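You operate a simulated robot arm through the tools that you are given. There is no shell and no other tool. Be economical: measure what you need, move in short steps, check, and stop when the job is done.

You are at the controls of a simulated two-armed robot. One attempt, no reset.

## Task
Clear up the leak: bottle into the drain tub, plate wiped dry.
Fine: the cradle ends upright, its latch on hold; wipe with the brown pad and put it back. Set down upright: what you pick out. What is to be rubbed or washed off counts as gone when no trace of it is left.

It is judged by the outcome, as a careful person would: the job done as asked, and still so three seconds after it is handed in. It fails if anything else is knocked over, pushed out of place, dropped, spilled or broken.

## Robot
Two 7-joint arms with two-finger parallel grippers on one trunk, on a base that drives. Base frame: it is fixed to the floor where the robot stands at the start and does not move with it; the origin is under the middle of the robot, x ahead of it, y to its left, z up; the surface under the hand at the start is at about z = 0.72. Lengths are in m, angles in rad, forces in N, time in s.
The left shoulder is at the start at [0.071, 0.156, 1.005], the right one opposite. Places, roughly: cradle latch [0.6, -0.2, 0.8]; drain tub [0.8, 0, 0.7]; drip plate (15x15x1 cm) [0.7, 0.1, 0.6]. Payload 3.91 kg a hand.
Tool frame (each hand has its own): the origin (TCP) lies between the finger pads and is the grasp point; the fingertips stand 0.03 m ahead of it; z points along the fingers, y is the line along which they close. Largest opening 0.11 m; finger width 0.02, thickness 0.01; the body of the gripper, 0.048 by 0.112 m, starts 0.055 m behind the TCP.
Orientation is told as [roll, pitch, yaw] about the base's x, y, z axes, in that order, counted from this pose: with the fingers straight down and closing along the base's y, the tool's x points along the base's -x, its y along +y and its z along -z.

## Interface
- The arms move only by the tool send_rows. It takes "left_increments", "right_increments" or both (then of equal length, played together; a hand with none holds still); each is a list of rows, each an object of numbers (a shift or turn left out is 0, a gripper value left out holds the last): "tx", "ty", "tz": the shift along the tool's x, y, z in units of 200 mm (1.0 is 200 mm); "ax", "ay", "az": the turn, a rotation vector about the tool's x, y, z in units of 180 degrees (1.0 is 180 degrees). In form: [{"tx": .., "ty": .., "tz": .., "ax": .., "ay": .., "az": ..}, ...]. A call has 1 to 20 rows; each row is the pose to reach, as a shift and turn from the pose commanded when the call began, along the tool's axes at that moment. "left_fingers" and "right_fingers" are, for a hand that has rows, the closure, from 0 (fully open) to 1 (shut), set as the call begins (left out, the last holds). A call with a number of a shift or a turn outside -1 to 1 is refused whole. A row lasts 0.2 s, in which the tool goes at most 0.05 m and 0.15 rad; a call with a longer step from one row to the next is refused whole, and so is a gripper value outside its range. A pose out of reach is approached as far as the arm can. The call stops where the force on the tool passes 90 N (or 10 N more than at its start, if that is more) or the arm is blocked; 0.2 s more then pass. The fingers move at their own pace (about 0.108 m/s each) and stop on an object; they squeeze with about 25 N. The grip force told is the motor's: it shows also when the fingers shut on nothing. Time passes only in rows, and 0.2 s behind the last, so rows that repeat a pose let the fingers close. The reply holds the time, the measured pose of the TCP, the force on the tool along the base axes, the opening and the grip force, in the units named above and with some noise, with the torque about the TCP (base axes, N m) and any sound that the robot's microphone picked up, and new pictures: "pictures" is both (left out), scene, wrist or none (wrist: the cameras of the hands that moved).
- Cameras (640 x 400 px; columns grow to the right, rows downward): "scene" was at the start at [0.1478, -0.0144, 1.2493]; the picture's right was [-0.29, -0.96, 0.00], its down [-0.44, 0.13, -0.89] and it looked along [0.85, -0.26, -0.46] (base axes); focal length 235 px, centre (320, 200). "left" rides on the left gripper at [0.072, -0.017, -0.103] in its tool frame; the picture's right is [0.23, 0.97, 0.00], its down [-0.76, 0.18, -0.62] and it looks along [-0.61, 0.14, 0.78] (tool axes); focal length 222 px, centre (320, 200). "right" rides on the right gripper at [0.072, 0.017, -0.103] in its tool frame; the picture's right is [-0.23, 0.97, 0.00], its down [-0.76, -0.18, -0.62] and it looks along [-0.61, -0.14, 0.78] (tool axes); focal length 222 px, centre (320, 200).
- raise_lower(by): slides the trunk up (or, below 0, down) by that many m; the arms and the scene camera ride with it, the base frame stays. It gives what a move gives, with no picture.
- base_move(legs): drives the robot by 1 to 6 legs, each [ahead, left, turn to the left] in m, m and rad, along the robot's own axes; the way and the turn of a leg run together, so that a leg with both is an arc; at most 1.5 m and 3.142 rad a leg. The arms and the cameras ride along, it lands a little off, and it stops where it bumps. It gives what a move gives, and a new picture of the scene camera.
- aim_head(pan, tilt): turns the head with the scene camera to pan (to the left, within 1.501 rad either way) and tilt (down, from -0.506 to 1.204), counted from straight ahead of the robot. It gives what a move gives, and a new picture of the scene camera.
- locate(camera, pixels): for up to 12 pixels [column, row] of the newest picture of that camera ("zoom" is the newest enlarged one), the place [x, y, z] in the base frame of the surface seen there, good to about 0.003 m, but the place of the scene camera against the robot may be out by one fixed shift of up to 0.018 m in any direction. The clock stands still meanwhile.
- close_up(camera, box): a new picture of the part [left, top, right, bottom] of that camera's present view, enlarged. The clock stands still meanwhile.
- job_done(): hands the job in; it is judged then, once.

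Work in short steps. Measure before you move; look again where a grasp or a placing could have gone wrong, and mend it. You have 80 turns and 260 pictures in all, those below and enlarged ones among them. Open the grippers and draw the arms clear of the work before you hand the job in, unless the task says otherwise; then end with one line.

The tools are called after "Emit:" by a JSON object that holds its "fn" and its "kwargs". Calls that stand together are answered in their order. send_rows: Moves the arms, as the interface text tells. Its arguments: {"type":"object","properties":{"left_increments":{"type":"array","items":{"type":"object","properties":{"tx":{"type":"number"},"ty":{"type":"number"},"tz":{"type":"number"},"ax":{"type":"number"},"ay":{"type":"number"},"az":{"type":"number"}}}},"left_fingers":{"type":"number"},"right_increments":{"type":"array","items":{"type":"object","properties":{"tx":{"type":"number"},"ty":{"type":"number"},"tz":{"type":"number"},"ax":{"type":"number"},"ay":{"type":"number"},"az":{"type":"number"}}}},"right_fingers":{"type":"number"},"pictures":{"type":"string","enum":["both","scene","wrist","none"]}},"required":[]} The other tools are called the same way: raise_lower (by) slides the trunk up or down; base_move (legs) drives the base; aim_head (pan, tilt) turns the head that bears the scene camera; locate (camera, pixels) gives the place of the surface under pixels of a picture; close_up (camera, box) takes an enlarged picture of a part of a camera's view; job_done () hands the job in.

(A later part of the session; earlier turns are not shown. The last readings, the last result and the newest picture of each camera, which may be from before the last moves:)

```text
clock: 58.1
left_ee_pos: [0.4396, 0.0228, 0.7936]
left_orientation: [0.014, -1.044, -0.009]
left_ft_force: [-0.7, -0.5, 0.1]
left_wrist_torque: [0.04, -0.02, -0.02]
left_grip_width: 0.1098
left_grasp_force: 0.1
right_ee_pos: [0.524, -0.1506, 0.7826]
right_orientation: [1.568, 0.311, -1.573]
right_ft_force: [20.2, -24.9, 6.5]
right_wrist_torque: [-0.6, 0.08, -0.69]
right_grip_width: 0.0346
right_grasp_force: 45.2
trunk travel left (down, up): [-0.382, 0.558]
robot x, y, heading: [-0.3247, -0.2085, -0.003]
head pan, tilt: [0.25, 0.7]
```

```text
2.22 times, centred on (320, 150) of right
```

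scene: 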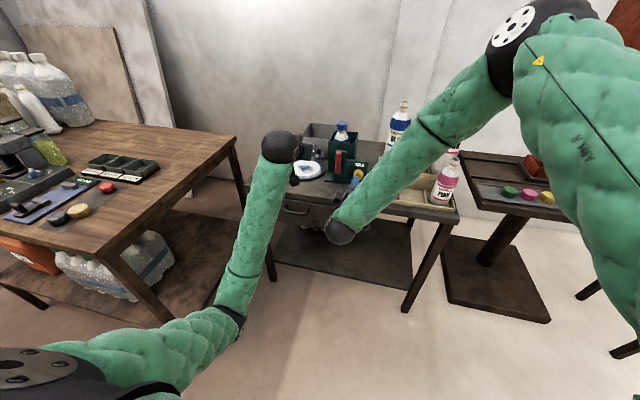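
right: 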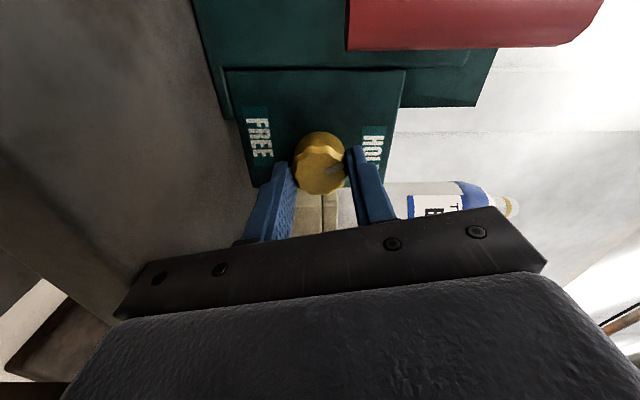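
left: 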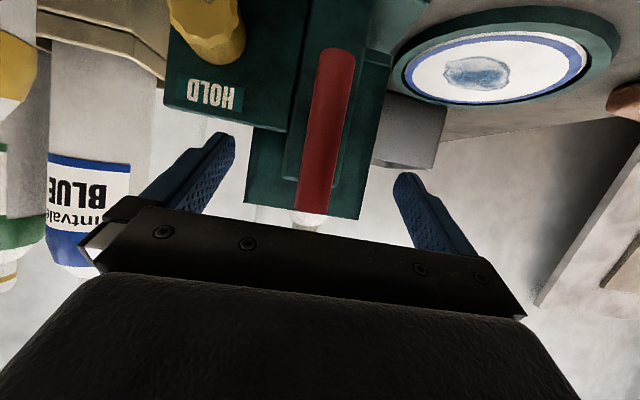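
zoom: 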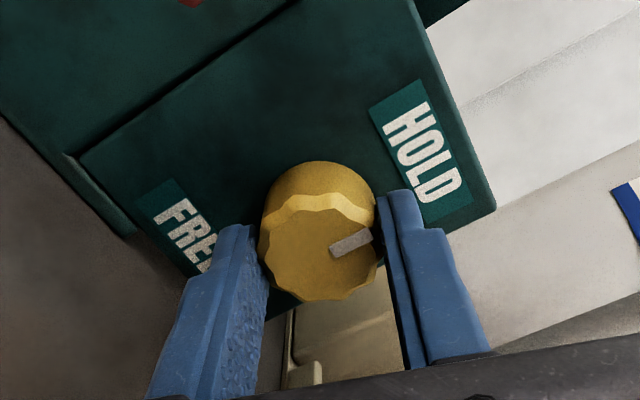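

Torque jumped to −0.6 N·m: the stop at HOLD is reached, tick pointing to the label. I open and withdraw the right hand.

Emit:
{"fn": "send_rows", "kwargs": {"right_increments": [{"tz": 0.0}, {"tz": 0.0}, {"tz": -0.15}, {"tz": -0.35}, {"tz": -0.55}], "right_fingers": 0.4, "pictures": "scene"}}

Emit:
{"fn": "close_up", "kwargs": {"camera": "right", "box": [220, 30, 460, 200]}}

```text
clock: 59.3
left_ee_pos: [0.4402, 0.0247, 0.7949]
left_orientation: [0.012, -1.044, -0.005]
left_ft_force: [-0.1, 0.4, 0.1]
left_wrist_torque: [-0.04, 0.0, -0.01]
left_grip_width: 0.1098
left_grasp_force: 0.1
right_ee_pos: [0.4125, -0.1506, 0.7826]
right_orientation: [1.571, 0.31, -1.572]
right_ft_force: [0.0, 0.4, 0.0]
right_wrist_torque: [0.0, 0.03, 0.01]
right_grip_width: 0.066
right_grasp_force: 0.0
trunk travel left (down, up): [-0.382, 0.558]
robot x, y, heading: [-0.3251, -0.2103, -0.008]
head pan, tilt: [0.25, 0.7]
```

scene: 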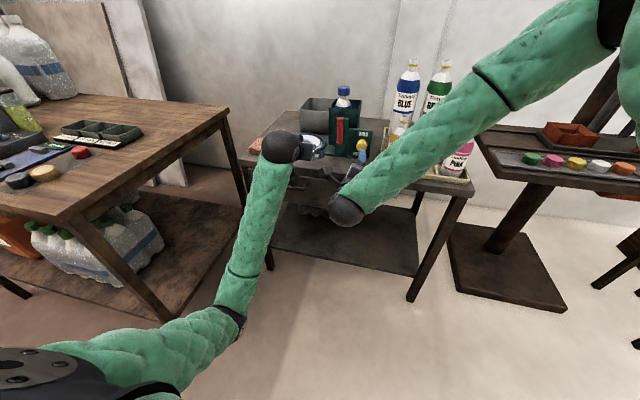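

```text
2.35 times, centred on (340, 115) of right
```

zoom: 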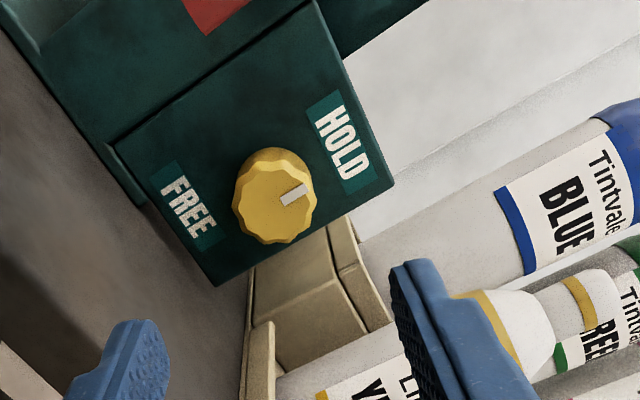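

HOLD is set. Next I raise the trunk 0.27 m and turn both hands to point down in free air, tucking the right one away.

Emit:
{"fn": "raise_lower", "kwargs": {"by": 0.27}}

Emit:
{"fn": "send_rows", "kwargs": {"left_increments": [{"ay": 0.0208}, {"ay": 0.0415}, {"ay": 0.0623}, {"ay": 0.0831}, {"ay": 0.1038}, {"ay": 0.1246}, {"ay": 0.1454}, {"ay": 0.1662}, {"ay": 0.1869}, {"ay": 0.2077}, {"ay": 0.2285}, {"ay": 0.2492}, {"ay": 0.27}, {"ay": 0.2908}, {"ay": 0.3115}, {"ay": 0.3323}], "right_increments": [{"tx": -0.044, "ty": 0.047, "tz": -0.031, "ax": 0.0285, "ay": 0.0208, "az": -0.0285}, {"tx": -0.088, "ty": 0.094, "tz": -0.0625, "ax": 0.057, "ay": 0.0416, "az": -0.057}, {"tx": -0.132, "ty": 0.141, "tz": -0.094, "ax": 0.0855, "ay": 0.0625, "az": -0.0855}, {"tx": -0.176, "ty": 0.1875, "tz": -0.125, "ax": 0.114, "ay": 0.0833, "az": -0.114}, {"tx": -0.22, "ty": 0.234, "tz": -0.156, "ax": 0.1425, "ay": 0.1041, "az": -0.1425}, {"tx": -0.264, "ty": 0.281, "tz": -0.1875, "ax": 0.171, "ay": 0.1249, "az": -0.171}, {"tx": -0.308, "ty": 0.328, "tz": -0.219, "ax": 0.1995, "ay": 0.1457, "az": -0.1995}, {"tx": -0.3525, "ty": 0.375, "tz": -0.25, "ax": 0.228, "ay": 0.1666, "az": -0.228}, {"tx": -0.397, "ty": 0.422, "tz": -0.281, "ax": 0.2566, "ay": 0.1874, "az": -0.2566}, {"tx": -0.441, "ty": 0.469, "tz": -0.3125, "ax": 0.2851, "ay": 0.2082, "az": -0.2851}, {"tx": -0.485, "ty": 0.516, "tz": -0.344, "ax": 0.3136, "ay": 0.229, "az": -0.3136}, {"tx": -0.529, "ty": 0.5625, "tz": -0.375, "ax": 0.3421, "ay": 0.2498, "az": -0.3421}, {"tx": -0.573, "ty": 0.609, "tz": -0.406, "ax": 0.3706, "ay": 0.2706, "az": -0.3706}, {"tx": -0.617, "ty": 0.656, "tz": -0.4375, "ax": 0.3991, "ay": 0.2915, "az": -0.3991}, {"tx": -0.661, "ty": 0.703, "tz": -0.469, "ax": 0.4276, "ay": 0.3123, "az": -0.4276}, {"tx": -0.705, "ty": 0.75, "tz": -0.5, "ax": 0.4561, "ay": 0.3331, "az": -0.4561}], "pictures": "scene"}}

```text
clock: 62.1
left_ee_pos: [0.4407, 0.0257, 1.0644]
left_orientation: [0.012, -1.043, -0.007]
left_ft_force: [-0.2, -0.5, -0.2]
left_wrist_torque: [0.02, 0.01, -0.02]
left_grip_width: 0.1099
left_grasp_force: 0.1
right_ee_pos: [0.4137, -0.1504, 1.052]
right_orientation: [1.571, 0.312, -1.571]
right_ft_force: [-0.7, -0.4, 0.1]
right_wrist_torque: [-0.02, 0.0, 0.02]
right_grip_width: 0.066
right_grasp_force: 0.1
trunk travel left (down, up): [-0.652, 0.288]
robot x, y, heading: [-0.3252, -0.211, -0.006]
head pan, tilt: [0.25, 0.7]
```

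```text
clock: 65.5
left_ee_pos: [0.4398, 0.0242, 1.065]
left_orientation: [0.004, 0.002, 0.002]
left_ft_force: [0.1, 0.1, -0.1]
left_wrist_torque: [-0.01, 0.0, 0.03]
left_grip_width: 0.11
left_grasp_force: 0.1
right_ee_pos: [0.3121, -0.331, 1.1517]
right_orientation: [-0.001, 0.0, -0.001]
right_ft_force: [0.1, -0.5, 0.3]
right_wrist_torque: [0.02, -0.02, 0.0]
right_grip_width: 0.066
right_grasp_force: 0.1
right hand out of reach, approached as far as the arm can: row 3, 4, 5
trunk travel left (down, up): [-0.652, 0.288]
robot x, y, heading: [-0.3245, -0.2105, -0.004]
head pan, tilt: [0.25, 0.7]
```

scene: 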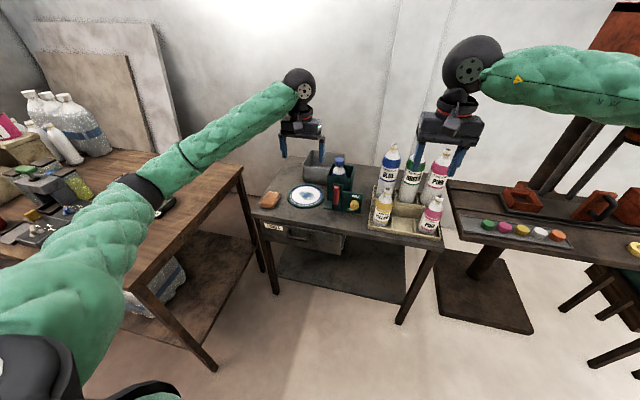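

Both hands point down. Before driving forward I check bottle-top heights, the left elbow, and the bottle in the cradle.

Emit:
{"fn": "locate", "kwargs": {"camera": "scene", "pixels": [[393, 146], [419, 150], [446, 153], [339, 158], [340, 170], [130, 195], [165, 185], [90, 240], [320, 170], [270, 200], [307, 196], [520, 200]]}}

Emit:
{"fn": "close_up", "kwargs": {"camera": "scene", "box": [250, 130, 380, 230]}}

```text
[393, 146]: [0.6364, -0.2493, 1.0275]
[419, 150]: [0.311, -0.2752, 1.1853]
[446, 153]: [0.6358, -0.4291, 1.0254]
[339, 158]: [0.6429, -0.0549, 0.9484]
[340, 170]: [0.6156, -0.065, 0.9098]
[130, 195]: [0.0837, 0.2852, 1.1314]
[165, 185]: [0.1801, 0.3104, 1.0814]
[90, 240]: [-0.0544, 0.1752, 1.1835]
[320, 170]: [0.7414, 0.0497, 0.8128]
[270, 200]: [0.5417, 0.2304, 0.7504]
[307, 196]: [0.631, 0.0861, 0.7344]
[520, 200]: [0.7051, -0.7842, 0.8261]
```

```text
4.00 times, centred on (315, 180) of scene
```

zoom: 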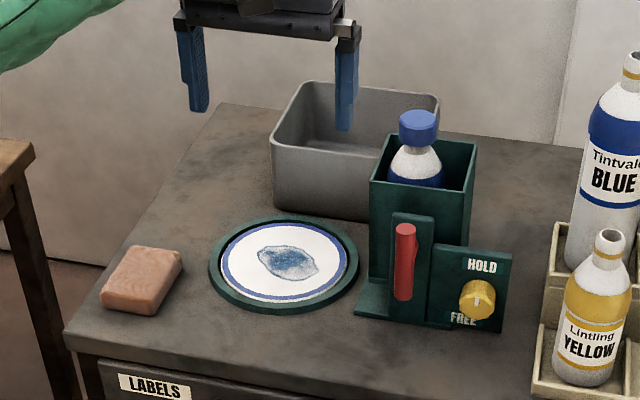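

All clear under the hands (tallest bottle top ≈1.02). I drive forward 0.22 m.

Emit:
{"fn": "base_move", "kwargs": {"legs": [[0.22, 0, 0]]}}

Emit:
{"fn": "aim_head", "kwargs": {"pan": 0.2, "tilt": 0.85}}

Emit:
{"fn": "close_up", "kwargs": {"camera": "left", "box": [0, 0, 640, 400]}}

```text
clock: 67.2
left_ee_pos: [0.6601, 0.0225, 1.0652]
left_orientation: [0.004, 0.0, 0.003]
left_ft_force: [0.5, -0.1, -0.3]
left_wrist_torque: [-0.01, 0.02, -0.01]
left_grip_width: 0.1097
left_grasp_force: 0.0
right_ee_pos: [0.5334, -0.3321, 1.1516]
right_orientation: [0.002, 0.0, -0.001]
right_ft_force: [0.9, -0.5, 0.0]
right_wrist_torque: [-0.03, 0.04, 0.01]
right_grip_width: 0.066
right_grasp_force: 0.1
trunk travel left (down, up): [-0.652, 0.288]
robot x, y, heading: [-0.1058, -0.2114, -0.003]
head pan, tilt: [0.25, 0.7]
```

scene: 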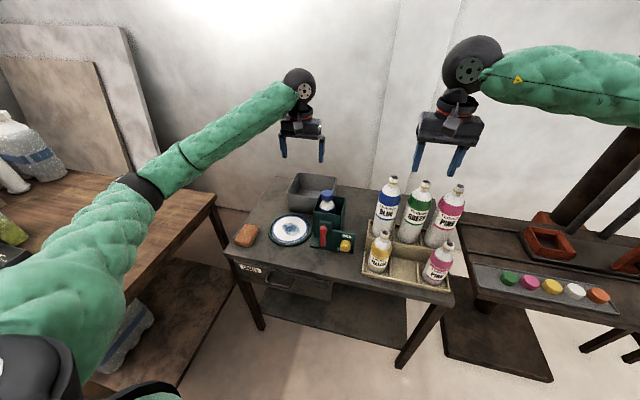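

```text
clock: 67.8
left_ee_pos: [0.661, 0.0237, 1.0648]
left_orientation: [0.005, 0.0, 0.002]
left_ft_force: [0.2, 0.8, 0.0]
left_wrist_torque: [-0.02, 0.01, -0.02]
left_grip_width: 0.1099
left_grasp_force: 0.1
right_ee_pos: [0.5329, -0.3318, 1.1506]
right_orientation: [0.002, 0.0, -0.002]
right_ft_force: [0.6, 0.5, -0.6]
right_wrist_torque: [0.0, -0.01, -0.02]
right_grip_width: 0.0659
right_grasp_force: 0.0
trunk travel left (down, up): [-0.652, 0.288]
robot x, y, heading: [-0.1082, -0.2111, -0.005]
head pan, tilt: [0.201, 0.85]
```

scene: 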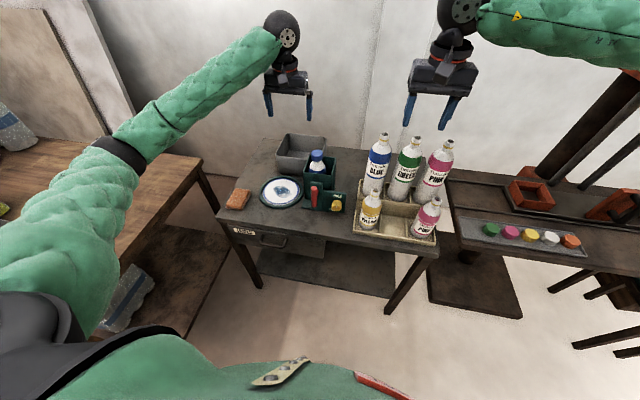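

```text
1.00 times, centred on (320, 200) of left (not enlarged: the box is as wide or as high as the picture)
```

zoom: 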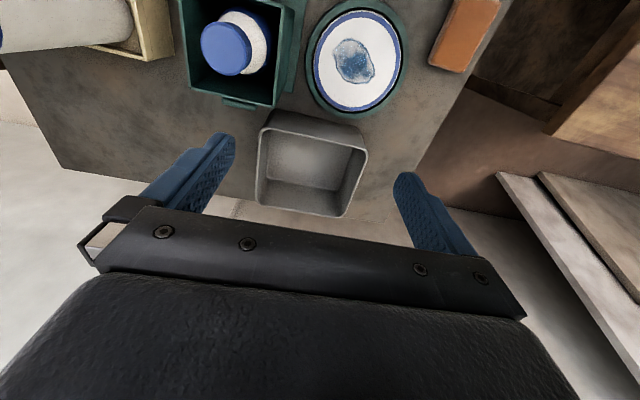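

The left camera sees the cap at (227,48), the tub at (310,165), plate and pad. I measure them.

Emit:
{"fn": "locate", "kwargs": {"camera": "left", "pixels": [[225, 48], [204, 48], [248, 48], [225, 26], [225, 72], [262, 48], [300, 155], [268, 120], [366, 152], [258, 205], [342, 214], [355, 60]]}}

Emit:
{"fn": "locate", "kwargs": {"camera": "left", "pixels": [[463, 32], [442, 0], [500, 2], [430, 62], [462, 72], [318, 55], [404, 55], [360, 12], [300, 180], [330, 165], [280, 165], [180, 5]]}}

Emit:
{"fn": "close_up", "kwargs": {"camera": "left", "box": [150, 0, 400, 220]}}

```text
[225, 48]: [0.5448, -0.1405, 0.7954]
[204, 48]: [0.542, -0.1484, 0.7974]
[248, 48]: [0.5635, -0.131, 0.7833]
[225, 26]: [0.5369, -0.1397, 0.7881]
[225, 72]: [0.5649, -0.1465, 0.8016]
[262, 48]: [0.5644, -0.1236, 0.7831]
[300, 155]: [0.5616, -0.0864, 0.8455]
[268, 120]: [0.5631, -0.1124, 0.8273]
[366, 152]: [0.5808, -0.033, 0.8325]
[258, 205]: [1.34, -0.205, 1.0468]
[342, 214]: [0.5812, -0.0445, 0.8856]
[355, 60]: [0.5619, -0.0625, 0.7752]
```

```text
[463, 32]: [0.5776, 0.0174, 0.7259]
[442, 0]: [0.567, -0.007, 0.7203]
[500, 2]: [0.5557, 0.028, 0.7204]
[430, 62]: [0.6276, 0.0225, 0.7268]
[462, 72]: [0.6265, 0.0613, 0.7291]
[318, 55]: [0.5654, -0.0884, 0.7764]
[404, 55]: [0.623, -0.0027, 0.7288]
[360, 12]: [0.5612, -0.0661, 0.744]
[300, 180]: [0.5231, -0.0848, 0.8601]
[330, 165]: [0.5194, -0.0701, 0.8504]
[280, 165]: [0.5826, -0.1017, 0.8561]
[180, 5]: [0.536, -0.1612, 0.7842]
```

```text
1.82 times, centred on (275, 110) of left
```

zoom: 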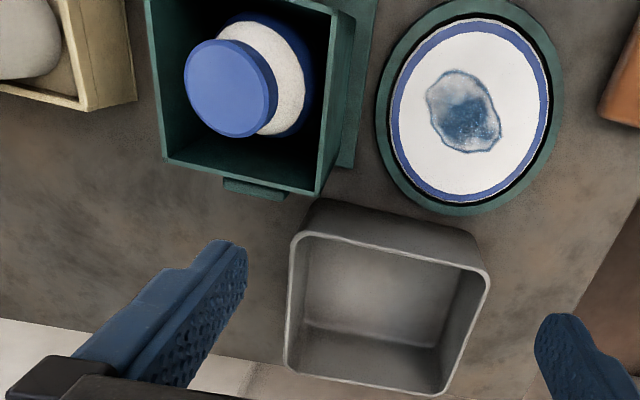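

Locate used an older left picture, so I measure on this zoom instead.

Emit:
{"fn": "locate", "kwargs": {"camera": "zoom", "pixels": [[230, 88], [188, 88], [270, 88], [230, 42], [230, 134], [292, 235], [488, 275], [287, 370], [450, 390], [380, 300], [345, 340], [170, 160]]}}

Emit:
{"fn": "locate", "kwargs": {"camera": "zoom", "pixels": [[462, 110], [430, 85], [500, 135], [390, 110], [548, 110], [470, 30], [470, 205], [330, 190], [310, 20], [285, 60], [370, 375], [390, 240]]}}

```text
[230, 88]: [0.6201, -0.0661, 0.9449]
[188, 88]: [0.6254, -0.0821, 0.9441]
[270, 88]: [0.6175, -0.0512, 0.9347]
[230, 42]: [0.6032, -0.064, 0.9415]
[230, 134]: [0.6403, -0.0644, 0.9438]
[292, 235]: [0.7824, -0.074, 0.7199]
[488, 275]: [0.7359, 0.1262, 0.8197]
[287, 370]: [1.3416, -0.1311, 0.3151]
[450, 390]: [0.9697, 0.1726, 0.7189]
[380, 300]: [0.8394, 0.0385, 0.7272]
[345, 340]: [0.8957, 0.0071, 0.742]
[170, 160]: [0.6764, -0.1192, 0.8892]
```

```text
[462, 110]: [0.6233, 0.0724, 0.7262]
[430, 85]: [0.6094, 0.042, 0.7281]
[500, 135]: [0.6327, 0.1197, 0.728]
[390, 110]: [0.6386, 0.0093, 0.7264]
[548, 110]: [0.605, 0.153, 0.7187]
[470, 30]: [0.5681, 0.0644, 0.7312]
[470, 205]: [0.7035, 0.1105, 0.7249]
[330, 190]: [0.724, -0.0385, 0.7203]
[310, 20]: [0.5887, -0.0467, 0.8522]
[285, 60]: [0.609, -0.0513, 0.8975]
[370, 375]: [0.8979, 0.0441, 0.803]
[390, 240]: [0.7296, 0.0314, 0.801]
```

Cap top centre is [0.622, −0.066, 0.944], cradle rim ≈0.895. I move over it with the fingers 7 cm open, and go down to z 0.938.

Emit:
{"fn": "send_rows", "kwargs": {"left_increments": [{"tx": 0.05, "ty": -0.11, "tz": 0.08}, {"tx": 0.1, "ty": -0.22, "tz": 0.16}, {"tx": 0.15, "ty": -0.34, "tz": 0.24}, {"tx": 0.195, "ty": -0.4485, "tz": 0.32}, {"tx": 0.195, "ty": -0.4485, "tz": 0.32}], "left_fingers": 0.36, "pictures": "wrist"}}

Emit:
{"fn": "close_up", "kwargs": {"camera": "left", "box": [200, 60, 440, 220]}}

```text
clock: 69.0
left_ee_pos: [0.6214, -0.0673, 0.9991]
left_orientation: [0.004, -0.001, 0.003]
left_ft_force: [0.0, 0.0, 0.2]
left_wrist_torque: [0.01, -0.03, 0.0]
left_grip_width: 0.0703
left_grasp_force: 0.1
right_ee_pos: [0.5317, -0.3316, 1.1528]
right_orientation: [0.001, -0.001, -0.001]
right_ft_force: [0.8, -0.3, -0.2]
right_wrist_torque: [0.0, 0.01, 0.01]
right_grip_width: 0.066
right_grasp_force: 0.1
trunk travel left (down, up): [-0.652, 0.288]
robot x, y, heading: [-0.1029, -0.2131, -0.008]
head pan, tilt: [0.201, 0.85]
```

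left: 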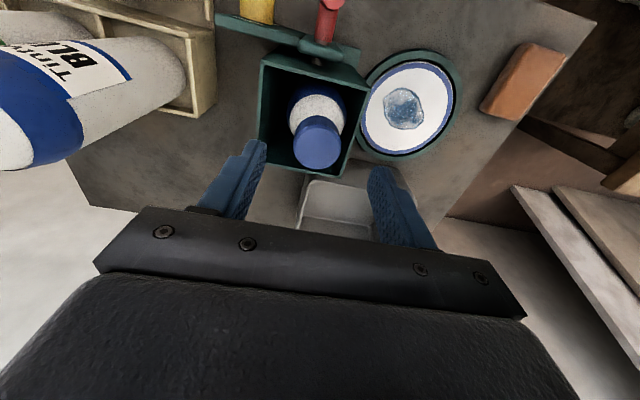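

```text
2.50 times, centred on (320, 140) of left
```

zoom: 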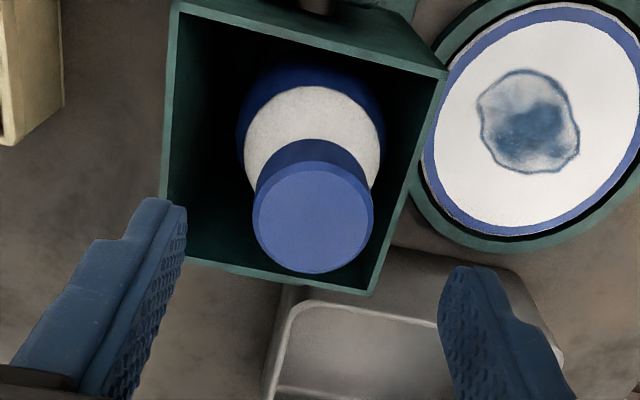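

Emit:
{"fn": "locate", "kwargs": {"camera": "zoom", "pixels": [[313, 218], [260, 218], [367, 218], [313, 175], [313, 262], [265, 278], [205, 255], [350, 285], [420, 150], [250, 130], [380, 130], [310, 90]]}}

Emit:
{"fn": "send_rows", "kwargs": {"left_increments": [{"tz": 0.1}, {"tz": 0.2}, {"tz": 0.305}, {"tz": 0.305}], "pictures": "wrist"}}

```text
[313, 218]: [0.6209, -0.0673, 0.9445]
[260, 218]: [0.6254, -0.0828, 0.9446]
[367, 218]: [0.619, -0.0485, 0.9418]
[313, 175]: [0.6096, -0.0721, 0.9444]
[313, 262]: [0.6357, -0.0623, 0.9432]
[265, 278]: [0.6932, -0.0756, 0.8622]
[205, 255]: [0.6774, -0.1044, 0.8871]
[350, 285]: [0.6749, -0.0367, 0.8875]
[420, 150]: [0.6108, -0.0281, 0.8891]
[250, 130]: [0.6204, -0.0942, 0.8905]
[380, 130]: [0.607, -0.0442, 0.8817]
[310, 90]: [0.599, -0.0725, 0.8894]
```

```text
clock: 70.0
left_ee_pos: [0.6215, -0.0658, 0.9394]
left_orientation: [0.006, 0.0, 0.0]
left_ft_force: [1.1, -0.5, -0.3]
left_wrist_torque: [0.0, -0.01, -0.01]
left_grip_width: 0.0702
left_grasp_force: 0.1
right_ee_pos: [0.5328, -0.3322, 1.1501]
right_orientation: [0.001, 0.001, 0.0]
right_ft_force: [-0.9, -0.1, -0.4]
right_wrist_torque: [0.0, 0.0, -0.01]
right_grip_width: 0.0658
right_grasp_force: 0.1
trunk travel left (down, up): [-0.652, 0.288]
robot x, y, heading: [-0.1081, -0.2088, -0.001]
head pan, tilt: [0.201, 0.85]
```

left: 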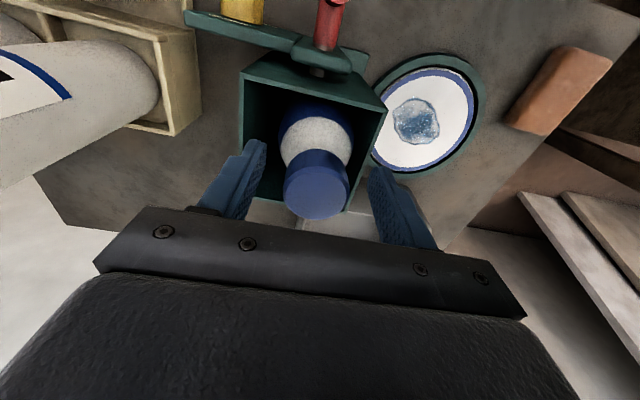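

The cap lies centred between the fingers. I close.

Emit:
{"fn": "send_rows", "kwargs": {"left_increments": [{"tz": 0.015}, {"tz": 0.015}, {"tz": 0.015}, {"tz": 0.015}], "left_fingers": 1.0, "pictures": "none"}}

Emit:
{"fn": "send_rows", "kwargs": {"left_increments": [{"tz": -0.08}, {"tz": -0.16}, {"tz": -0.24}, {"tz": -0.32}], "pictures": "both"}}

```text
clock: 71.0
left_ee_pos: [0.6215, -0.065, 0.9369]
left_orientation: [0.005, -0.001, 0.005]
left_ft_force: [2.5, -0.1, 13.8]
left_wrist_torque: [-0.07, -0.15, 0.1]
left_grip_width: 0.0379
left_grasp_force: 24.8
right_ee_pos: [0.5318, -0.3325, 1.1511]
right_orientation: [0.003, -0.001, -0.001]
right_ft_force: [0.1, 0.0, -0.3]
right_wrist_torque: [-0.04, -0.01, -0.02]
right_grip_width: 0.0662
right_grasp_force: 0.1
trunk travel left (down, up): [-0.652, 0.288]
robot x, y, heading: [-0.1031, -0.2106, -0.004]
head pan, tilt: [0.201, 0.85]
```

```text
clock: 72.0
left_ee_pos: [0.6207, -0.0659, 0.9999]
left_orientation: [0.008, -0.001, 0.002]
left_ft_force: [0.1, -0.3, 0.1]
left_wrist_torque: [0.01, -0.01, -0.02]
left_grip_width: 0.0
left_grasp_force: 25.2
right_ee_pos: [0.5326, -0.3322, 1.1516]
right_orientation: [0.001, -0.001, -0.002]
right_ft_force: [0.3, 0.3, 1.3]
right_wrist_torque: [0.02, -0.01, 0.0]
right_grip_width: 0.0661
right_grasp_force: 0.0
trunk travel left (down, up): [-0.652, 0.288]
robot x, y, heading: [-0.1061, -0.2152, -0.003]
head pan, tilt: [0.201, 0.85]
```

scene: 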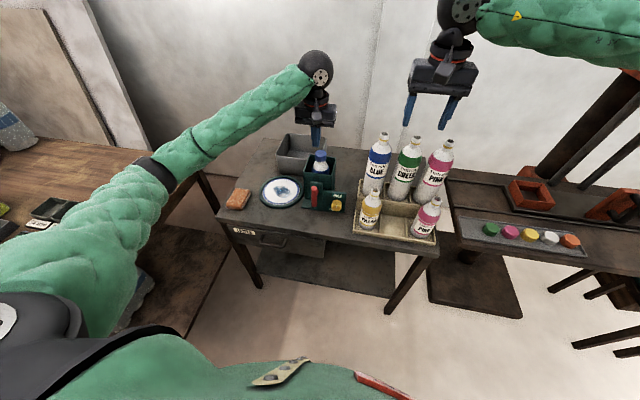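
left: 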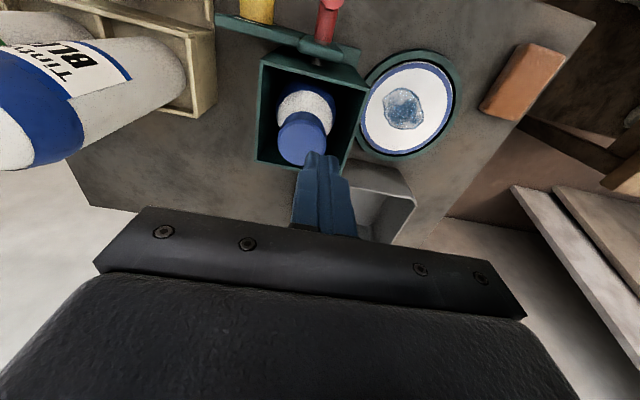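

The fingers slid off the cap: the bite was too high. I measure the cap again.

Emit:
{"fn": "close_up", "kwargs": {"camera": "left", "box": [230, 40, 410, 180]}}

Emit:
{"fn": "locate", "kwargs": {"camera": "left", "pixels": [[302, 138], [282, 138], [322, 138], [302, 122], [302, 158], [305, 100], [283, 100], [330, 100], [350, 120], [262, 130], [300, 167], [318, 75]]}}

```text
2.86 times, centred on (320, 110) of left
```

zoom: 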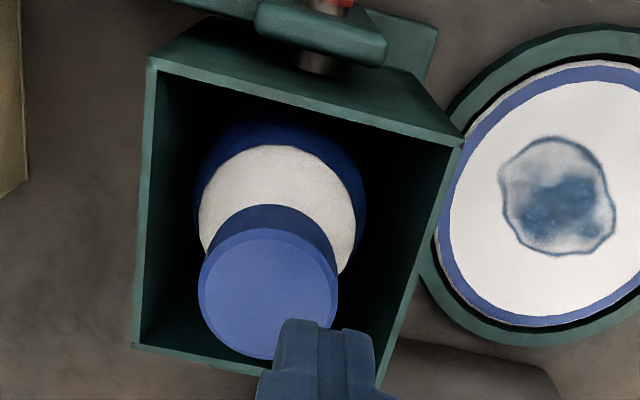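

```text
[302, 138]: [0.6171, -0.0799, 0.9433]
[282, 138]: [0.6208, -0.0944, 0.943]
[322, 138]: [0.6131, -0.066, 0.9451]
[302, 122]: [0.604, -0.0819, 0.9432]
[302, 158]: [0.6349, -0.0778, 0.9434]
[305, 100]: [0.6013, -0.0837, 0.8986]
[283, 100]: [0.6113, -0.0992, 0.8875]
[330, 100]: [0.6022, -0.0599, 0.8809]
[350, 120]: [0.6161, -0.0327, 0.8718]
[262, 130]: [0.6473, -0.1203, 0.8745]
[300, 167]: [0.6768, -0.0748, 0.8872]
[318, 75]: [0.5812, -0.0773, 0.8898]
```

The cap now stands at [0.619, −0.079], centred in the box. I regrasp lower: fingers 5.6 cm open (they fit inside the box walls), TCP at z 0.920.

Emit:
{"fn": "send_rows", "kwargs": {"left_increments": [{"ty": -0.03}, {"tx": 0.007, "ty": -0.066}, {"tx": 0.007, "ty": -0.066}, {"tx": 0.007, "ty": -0.066, "tz": 0.1}, {"tx": 0.007, "ty": -0.066, "tz": 0.2}, {"tx": 0.007, "ty": -0.066, "tz": 0.3}, {"tx": 0.007, "ty": -0.066, "tz": 0.4}, {"tx": 0.007, "ty": -0.066, "tz": 0.4}], "left_fingers": 0.49, "pictures": "wrist"}}

```text
clock: 73.8
left_ee_pos: [0.6191, -0.0804, 0.9193]
left_orientation: [0.005, 0.001, 0.002]
left_ft_force: [0.2, 0.4, 1.0]
left_wrist_torque: [-0.03, -0.02, -0.02]
left_grip_width: 0.056
left_grasp_force: 0.0
right_ee_pos: [0.5325, -0.3313, 1.1519]
right_orientation: [0.002, 0.001, -0.002]
right_ft_force: [-0.3, -0.4, -0.9]
right_wrist_torque: [-0.01, 0.03, 0.02]
right_grip_width: 0.0664
right_grasp_force: 0.1
trunk travel left (down, up): [-0.652, 0.288]
robot x, y, heading: [-0.1104, -0.212, -0.003]
head pan, tilt: [0.201, 0.85]
```

left: 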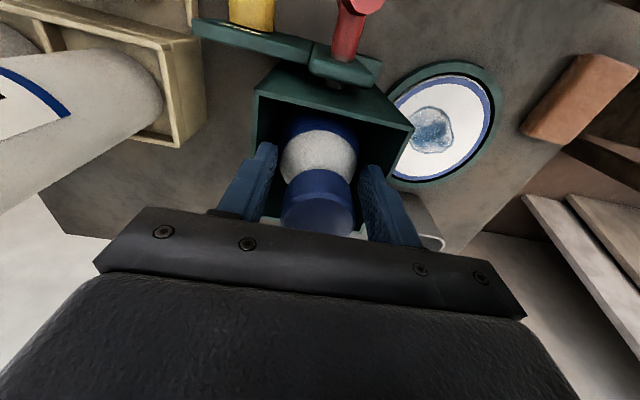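

Both fingers straddle the cap cleanly. I close and then lift a little in a separate call.

Emit:
{"fn": "send_rows", "kwargs": {"left_increments": [{"tz": 0.02}, {"tz": 0.02}, {"tz": 0.02}, {"tz": 0.02}, {"tz": 0.02}], "left_fingers": 1.0, "pictures": "none"}}

Emit:
{"fn": "send_rows", "kwargs": {"left_increments": [{"tz": -0.05}, {"tz": -0.1}, {"tz": -0.15}], "pictures": "wrist"}}

```text
clock: 75.0
left_ee_pos: [0.6195, -0.08, 0.9189]
left_orientation: [0.006, -0.005, 0.005]
left_ft_force: [14.0, -0.4, 49.2]
left_wrist_torque: [0.13, -0.79, -0.1]
left_grip_width: 0.0513
left_grasp_force: 24.9
right_ee_pos: [0.5313, -0.333, 1.1522]
right_orientation: [0.0, -0.001, -0.002]
right_ft_force: [-0.3, -0.7, -0.1]
right_wrist_torque: [-0.01, 0.0, -0.02]
right_grip_width: 0.0657
right_grasp_force: 0.1
trunk travel left (down, up): [-0.652, 0.288]
robot x, y, heading: [-0.108, -0.2128, -0.008]
head pan, tilt: [0.201, 0.85]
```

```text
clock: 75.8
left_ee_pos: [0.6206, -0.0806, 0.9448]
left_orientation: [0.007, 0.001, 0.003]
left_ft_force: [0.4, -0.4, -4.2]
left_wrist_torque: [-0.02, 0.05, -0.01]
left_grip_width: 0.0389
left_grasp_force: 24.9
right_ee_pos: [0.5339, -0.3329, 1.151]
right_orientation: [0.002, 0.0, -0.001]
right_ft_force: [-0.3, -0.1, -0.1]
right_wrist_torque: [0.02, 0.03, -0.02]
right_grip_width: 0.0658
right_grasp_force: 0.1
trunk travel left (down, up): [-0.652, 0.288]
robot x, y, heading: [-0.107, -0.2095, -0.003]
head pan, tilt: [0.201, 0.85]
```

left: 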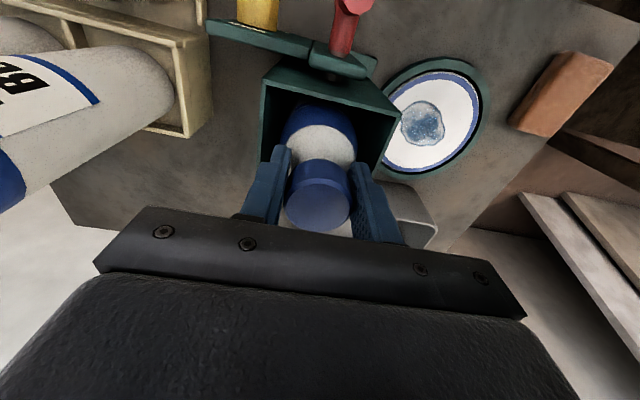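

Width 0.039 and −4 N: perhaps the cap is now held. I check the cap height and lift 2 cm slowly.

Emit:
{"fn": "locate", "kwargs": {"camera": "left", "pixels": [[318, 210], [305, 205], [320, 170], [318, 140]]}}

Emit:
{"fn": "send_rows", "kwargs": {"left_increments": [{"tz": -0.03}, {"tz": -0.06}, {"tz": -0.1}, {"tz": -0.1}], "pictures": "wrist"}}

Emit:
{"fn": "locate", "kwargs": {"camera": "left", "pixels": [[318, 210], [305, 205], [320, 170], [318, 140]]}}

```text
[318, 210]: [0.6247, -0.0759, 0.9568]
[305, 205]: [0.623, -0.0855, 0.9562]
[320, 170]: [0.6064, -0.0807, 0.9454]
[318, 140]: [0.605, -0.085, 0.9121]
```

```text
clock: 76.8
left_ee_pos: [0.6201, -0.0795, 0.9654]
left_orientation: [0.005, -0.001, 0.004]
left_ft_force: [-0.7, 0.6, -3.2]
left_wrist_torque: [-0.01, 0.06, -0.04]
left_grip_width: 0.0383
left_grasp_force: 25.0
right_ee_pos: [0.5333, -0.3314, 1.1517]
right_orientation: [0.003, -0.001, -0.001]
right_ft_force: [-0.6, 0.2, 0.5]
right_wrist_torque: [0.02, 0.03, 0.01]
right_grip_width: 0.0659
right_grasp_force: 0.1
trunk travel left (down, up): [-0.652, 0.288]
robot x, y, heading: [-0.1061, -0.2093, -0.006]
head pan, tilt: [0.201, 0.85]
```

left: 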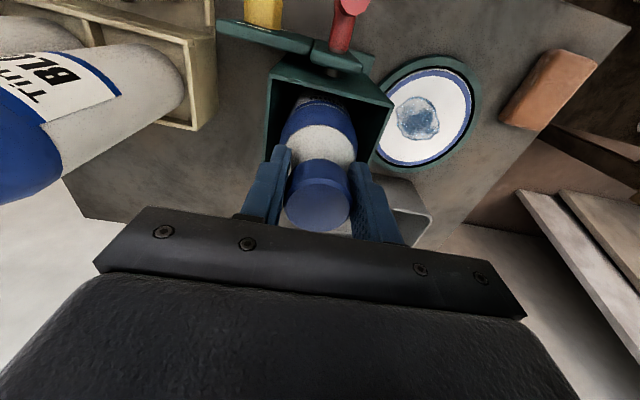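

```text
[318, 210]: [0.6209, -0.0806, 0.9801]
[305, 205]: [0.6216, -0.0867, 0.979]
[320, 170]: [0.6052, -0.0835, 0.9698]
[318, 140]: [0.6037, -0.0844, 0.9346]
```

The cap rises with the hand; weight ≈3.5 N. I lift 0.15 m more, steadily.

Emit:
{"fn": "send_rows", "kwargs": {"left_increments": [{"tz": -0.07}, {"tz": -0.15}, {"tz": -0.23}, {"tz": -0.31}, {"tz": -0.39}, {"tz": -0.47}, {"tz": -0.55}, {"tz": -0.63}, {"tz": -0.71}, {"tz": -0.77}], "pictures": "both"}}

Emit:
{"fn": "close_up", "kwargs": {"camera": "scene", "box": [250, 80, 400, 220]}}

```text
clock: 79.0
left_ee_pos: [0.6202, -0.0805, 1.1202]
left_orientation: [0.006, 0.0, 0.002]
left_ft_force: [0.1, -0.3, -3.9]
left_wrist_torque: [0.02, -0.01, -0.01]
left_grip_width: 0.0384
left_grasp_force: 25.0
right_ee_pos: [0.5334, -0.3318, 1.15]
right_orientation: [0.002, 0.001, -0.002]
right_ft_force: [-0.3, -0.5, -1.0]
right_wrist_torque: [0.01, 0.0, 0.02]
right_grip_width: 0.0658
right_grasp_force: 0.0
trunk travel left (down, up): [-0.652, 0.288]
robot x, y, heading: [-0.1093, -0.2113, -0.006]
head pan, tilt: [0.201, 0.85]
```

scene: 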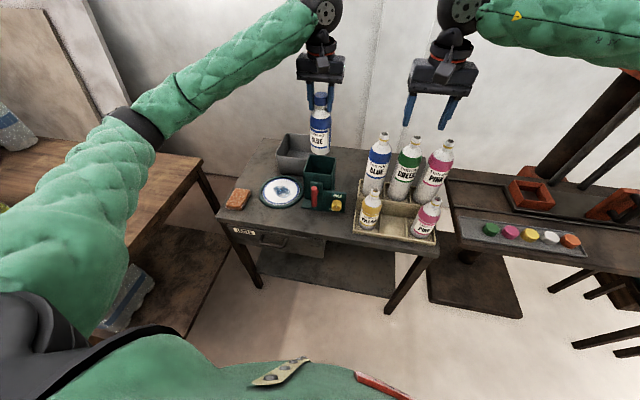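
left: 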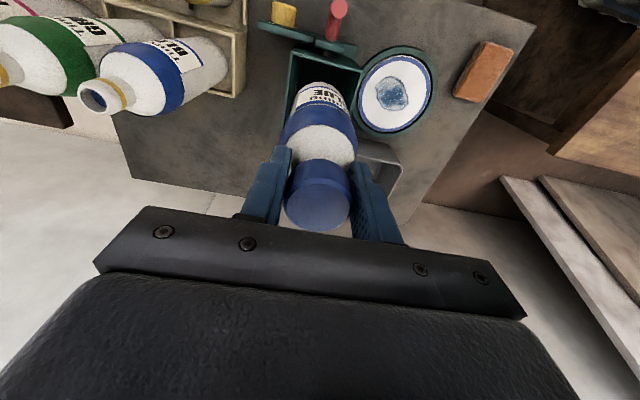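

```text
2.86 times, centred on (325, 150) of scene
```

zoom: 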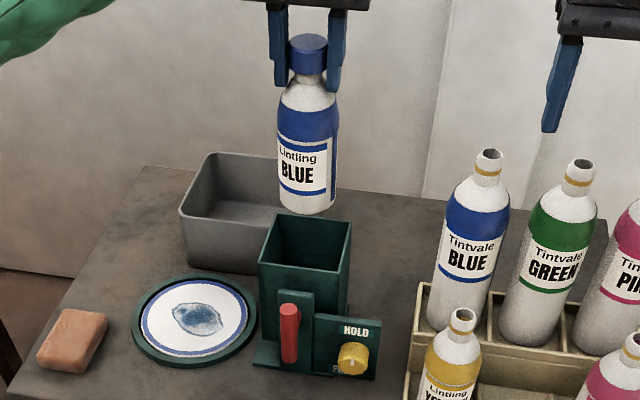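

The bottle hangs free above the cradle. I measure its bottom and the tub's rim.

Emit:
{"fn": "locate", "kwargs": {"camera": "zoom", "pixels": [[305, 209], [308, 40], [305, 195], [283, 170], [333, 170], [182, 210], [210, 155], [188, 262], [258, 272], [230, 195], [260, 222], [258, 165]]}}

Emit:
{"fn": "locate", "kwargs": {"camera": "left", "pixels": [[400, 165], [385, 195], [360, 142], [390, 95], [320, 195], [480, 70], [460, 90], [490, 45], [350, 150]]}}

```text
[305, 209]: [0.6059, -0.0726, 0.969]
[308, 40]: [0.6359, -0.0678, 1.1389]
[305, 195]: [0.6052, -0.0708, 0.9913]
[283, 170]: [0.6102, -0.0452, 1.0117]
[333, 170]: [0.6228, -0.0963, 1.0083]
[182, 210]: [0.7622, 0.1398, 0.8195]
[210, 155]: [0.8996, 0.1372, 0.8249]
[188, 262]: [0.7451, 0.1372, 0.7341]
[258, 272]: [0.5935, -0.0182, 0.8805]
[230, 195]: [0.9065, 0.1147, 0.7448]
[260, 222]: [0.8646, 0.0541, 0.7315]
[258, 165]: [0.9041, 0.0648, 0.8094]
```

```text
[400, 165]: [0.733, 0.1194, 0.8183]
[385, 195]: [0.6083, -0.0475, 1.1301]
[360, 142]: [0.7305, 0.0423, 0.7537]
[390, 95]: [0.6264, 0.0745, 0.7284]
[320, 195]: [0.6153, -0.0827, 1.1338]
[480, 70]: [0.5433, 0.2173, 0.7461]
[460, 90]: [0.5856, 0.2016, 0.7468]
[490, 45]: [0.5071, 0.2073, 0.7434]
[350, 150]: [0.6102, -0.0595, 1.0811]
```

Bottle bottom is TCP−0.163; tub interior ≈ x 0.74–0.89, y −0.05–0.125, floor 0.727. I drive forward 0.1 m with the bottle high, for better reach.

Emit:
{"fn": "base_move", "kwargs": {"legs": [[0.1, 0, 0]]}}

Emit:
{"fn": "close_up", "kwargs": {"camera": "left", "box": [250, 60, 470, 240]}}

```text
clock: 80.2
left_ee_pos: [0.722, -0.0807, 1.1189]
left_orientation: [0.005, 0.001, 0.001]
left_ft_force: [0.3, 0.3, -3.4]
left_wrist_torque: [0.0, 0.05, 0.02]
left_grip_width: 0.0383
left_grasp_force: 24.6
right_ee_pos: [0.6334, -0.3326, 1.1507]
right_orientation: [0.002, 0.001, -0.003]
right_ft_force: [0.5, 0.6, -0.6]
right_wrist_torque: [0.0, 0.02, 0.0]
right_grip_width: 0.066
right_grasp_force: 0.0
trunk travel left (down, up): [-0.652, 0.288]
robot x, y, heading: [-0.0056, -0.2153, -0.002]
head pan, tilt: [0.201, 0.85]
```

scene: 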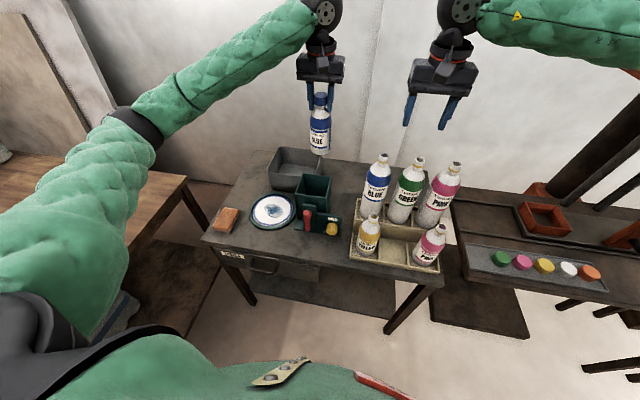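

```text
2.22 times, centred on (360, 150) of left
```

zoom: 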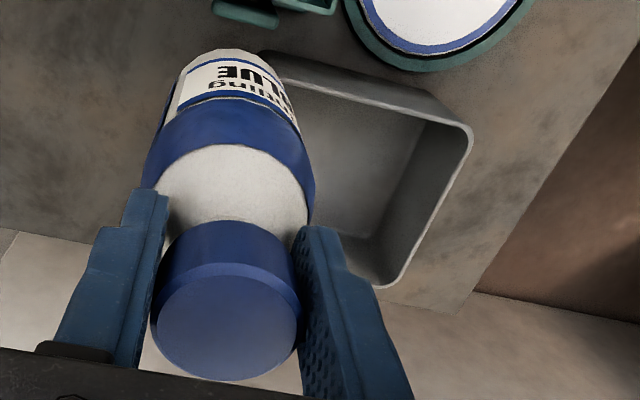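

Emit:
{"fn": "locate", "kwargs": {"camera": "zoom", "pixels": [[468, 135], [390, 284], [380, 180], [350, 150], [330, 85], [420, 120], [370, 235], [310, 85]]}}

Emit:
{"fn": "close_up", "kwargs": {"camera": "scene", "box": [250, 130, 350, 220]}}

```text
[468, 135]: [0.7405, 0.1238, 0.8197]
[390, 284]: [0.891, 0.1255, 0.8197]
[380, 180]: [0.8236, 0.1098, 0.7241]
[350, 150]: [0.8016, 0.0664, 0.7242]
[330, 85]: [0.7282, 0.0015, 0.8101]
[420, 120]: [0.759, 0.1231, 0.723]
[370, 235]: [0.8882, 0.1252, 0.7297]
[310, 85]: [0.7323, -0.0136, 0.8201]
```

```text
4.44 times, centred on (300, 175) of scene
```

zoom: 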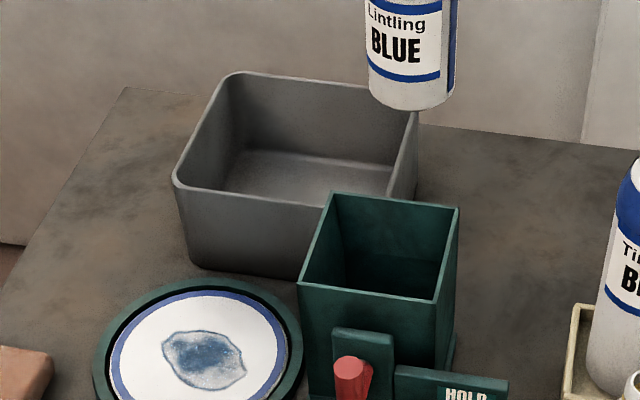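

Tub floor z≈0.724, left wall y≈0.12. I move the bottle over the tub centre [0.815, 0.045] and start lowering.

Emit:
{"fn": "send_rows", "kwargs": {"left_increments": [{"tx": -0.08, "ty": 0.105}, {"tx": -0.16, "ty": 0.21}, {"tx": -0.24, "ty": 0.315}, {"tx": -0.32, "ty": 0.42}, {"tx": -0.4, "ty": 0.525}, {"tx": -0.465, "ty": 0.6285}, {"tx": -0.465, "ty": 0.6285}, {"tx": -0.465, "ty": 0.6285, "tz": 0.12}, {"tx": -0.465, "ty": 0.6285, "tz": 0.24}, {"tx": -0.465, "ty": 0.6285, "tz": 0.36}, {"tx": -0.465, "ty": 0.6285, "tz": 0.48}, {"tx": -0.465, "ty": 0.6285, "tz": 0.6}], "pictures": "both"}}

Emit:
{"fn": "close_up", "kwargs": {"camera": "scene", "box": [230, 90, 360, 220]}}

```text
clock: 82.8
left_ee_pos: [0.8128, 0.0454, 1.0008]
left_orientation: [0.006, 0.0, 0.005]
left_ft_force: [0.0, 0.7, -3.4]
left_wrist_torque: [-0.01, 0.06, -0.01]
left_grip_width: 0.0379
left_grasp_force: 25.2
right_ee_pos: [0.6332, -0.3324, 1.1513]
right_orientation: [0.0, -0.001, -0.002]
right_ft_force: [-0.5, -0.4, 1.1]
right_wrist_torque: [0.0, 0.04, -0.03]
right_grip_width: 0.0659
right_grasp_force: 0.0
trunk travel left (down, up): [-0.652, 0.288]
robot x, y, heading: [-0.0067, -0.2136, -0.007]
head pan, tilt: [0.201, 0.85]
```

scene: 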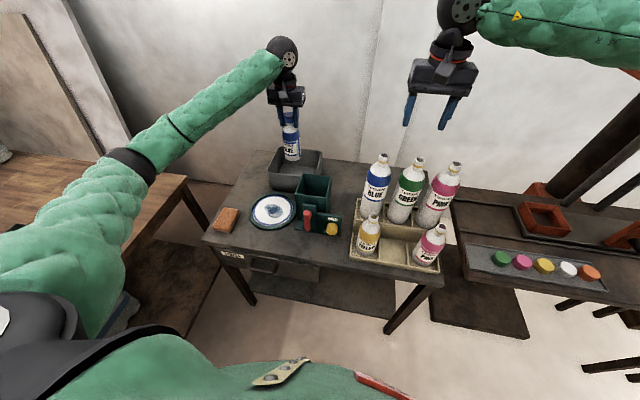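
left: 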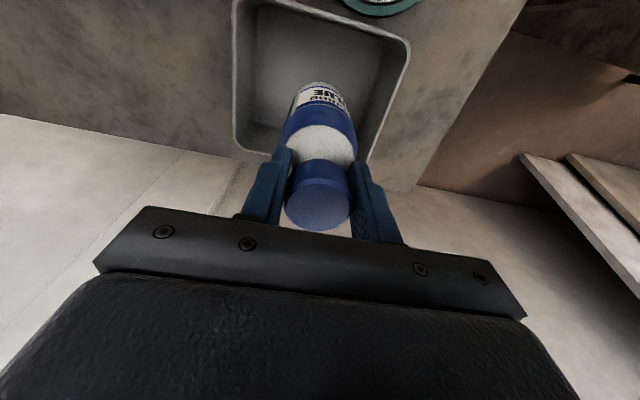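

```text
3.08 times, centred on (295, 155) of scene
```

zoom: 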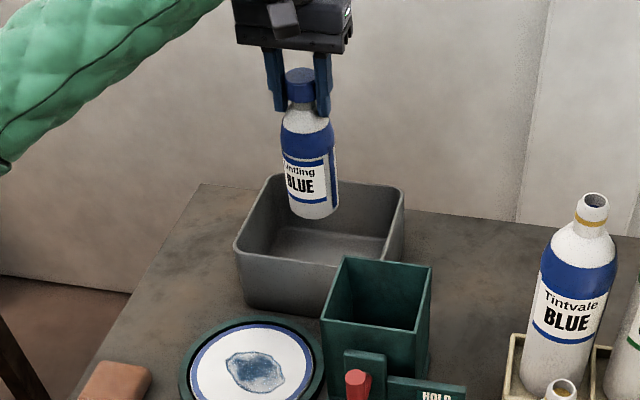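

It hangs inside the tub opening. I lower to z 0.897, just above the floor.

Emit:
{"fn": "send_rows", "kwargs": {"left_increments": [{"tz": 0.1}, {"tz": 0.2}, {"tz": 0.3}, {"tz": 0.4}, {"tz": 0.47}, {"tz": 0.52}, {"tz": 0.52}], "pictures": "none"}}

Emit:
{"fn": "send_rows", "kwargs": {"left_increments": [{"tz": 0.012}, {"tz": 0.025}, {"tz": 0.037}], "pictures": "none"}}

```text
clock: 84.4
left_ee_pos: [0.8127, 0.0454, 0.8963]
left_orientation: [0.006, -0.001, 0.003]
left_ft_force: [-0.1, 0.9, -4.2]
left_wrist_torque: [0.02, 0.02, 0.01]
left_grip_width: 0.038
left_grasp_force: 25.0
right_ee_pos: [0.6333, -0.3325, 1.1511]
right_orientation: [0.001, 0.0, -0.001]
right_ft_force: [0.2, 0.8, 0.1]
right_wrist_torque: [0.01, 0.0, -0.04]
right_grip_width: 0.0662
right_grasp_force: 0.0
trunk travel left (down, up): [-0.652, 0.288]
robot x, y, heading: [-0.0049, -0.2146, -0.002]
head pan, tilt: [0.201, 0.85]
```

```text
clock: 85.2
left_ee_pos: [0.8134, 0.0462, 0.8922]
left_orientation: [0.005, -0.003, 0.001]
left_ft_force: [-0.8, 1.1, 13.9]
left_wrist_torque: [-0.06, 0.39, -0.01]
left_grip_width: 0.0378
left_grasp_force: 24.9
right_ee_pos: [0.6333, -0.3332, 1.152]
right_orientation: [0.003, -0.002, 0.0]
right_ft_force: [0.5, 0.2, 0.3]
right_wrist_torque: [0.02, 0.0, 0.05]
right_grip_width: 0.066
right_grasp_force: 0.0
trunk travel left (down, up): [-0.652, 0.288]
robot x, y, heading: [-0.0021, -0.2101, -0.005]
head pan, tilt: [0.201, 0.85]
```

Contact with the tub floor (+14 N). I relieve slightly, open to 5.8 cm, and rise straight up.

Emit:
{"fn": "send_rows", "kwargs": {"left_increments": [{"tz": -0.012}, {"tz": -0.012}, {"tz": -0.012}, {"tz": -0.012}], "left_fingers": 0.45, "pictures": "none"}}

Emit:
{"fn": "send_rows", "kwargs": {"left_increments": [{"tz": -0.1}, {"tz": -0.2}, {"tz": -0.35}, {"tz": -0.5}, {"tz": -0.65}], "pictures": "both"}}

Emit:
{"fn": "close_up", "kwargs": {"camera": "scene", "box": [230, 110, 360, 240]}}

```text
clock: 86.2
left_ee_pos: [0.813, 0.0446, 0.8921]
left_orientation: [0.005, 0.0, 0.002]
left_ft_force: [-0.5, -0.7, 0.2]
left_wrist_torque: [0.04, -0.01, 0.0]
left_grip_width: 0.0604
left_grasp_force: 0.2
right_ee_pos: [0.6342, -0.3319, 1.1516]
right_orientation: [0.001, -0.002, -0.002]
right_ft_force: [-0.1, -0.7, -0.2]
right_wrist_torque: [-0.01, 0.01, 0.01]
right_grip_width: 0.066
right_grasp_force: 0.0
trunk travel left (down, up): [-0.652, 0.288]
robot x, y, heading: [-0.0073, -0.2111, -0.005]
head pan, tilt: [0.201, 0.85]
```

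```text
clock: 87.4
left_ee_pos: [0.8121, 0.0443, 1.0223]
left_orientation: [0.007, 0.0, 0.001]
left_ft_force: [-0.1, 0.1, -0.5]
left_wrist_torque: [0.02, -0.02, -0.03]
left_grip_width: 0.0603
left_grasp_force: 0.1
right_ee_pos: [0.6331, -0.3337, 1.1522]
right_orientation: [0.002, 0.0, -0.001]
right_ft_force: [-0.1, 0.4, 0.9]
right_wrist_torque: [0.01, -0.04, 0.0]
right_grip_width: 0.0658
right_grasp_force: 0.1
trunk travel left (down, up): [-0.652, 0.288]
robot x, y, heading: [-0.0038, -0.2122, -0.0]
head pan, tilt: [0.201, 0.85]
```

scene: 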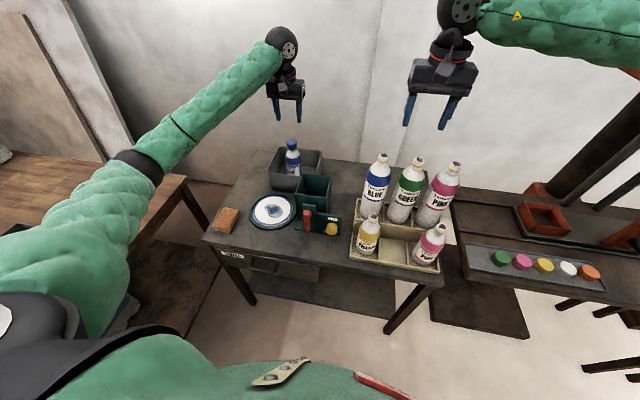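
left: 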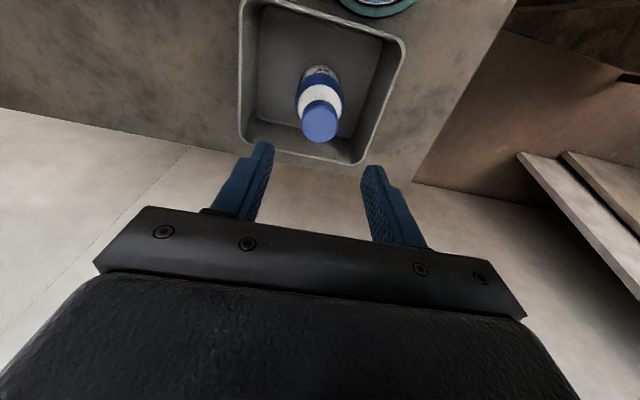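

```text
3.08 times, centred on (295, 175) of scene
```

zoom: 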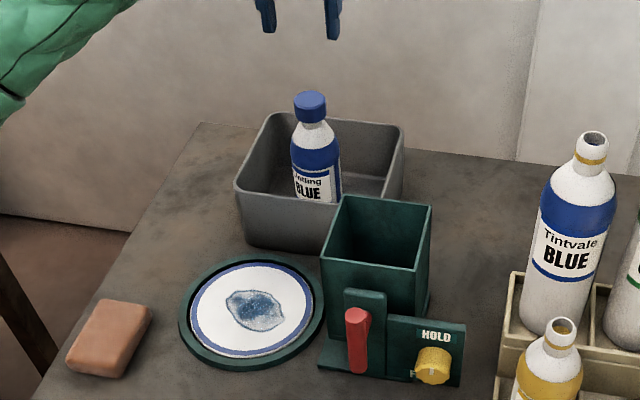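

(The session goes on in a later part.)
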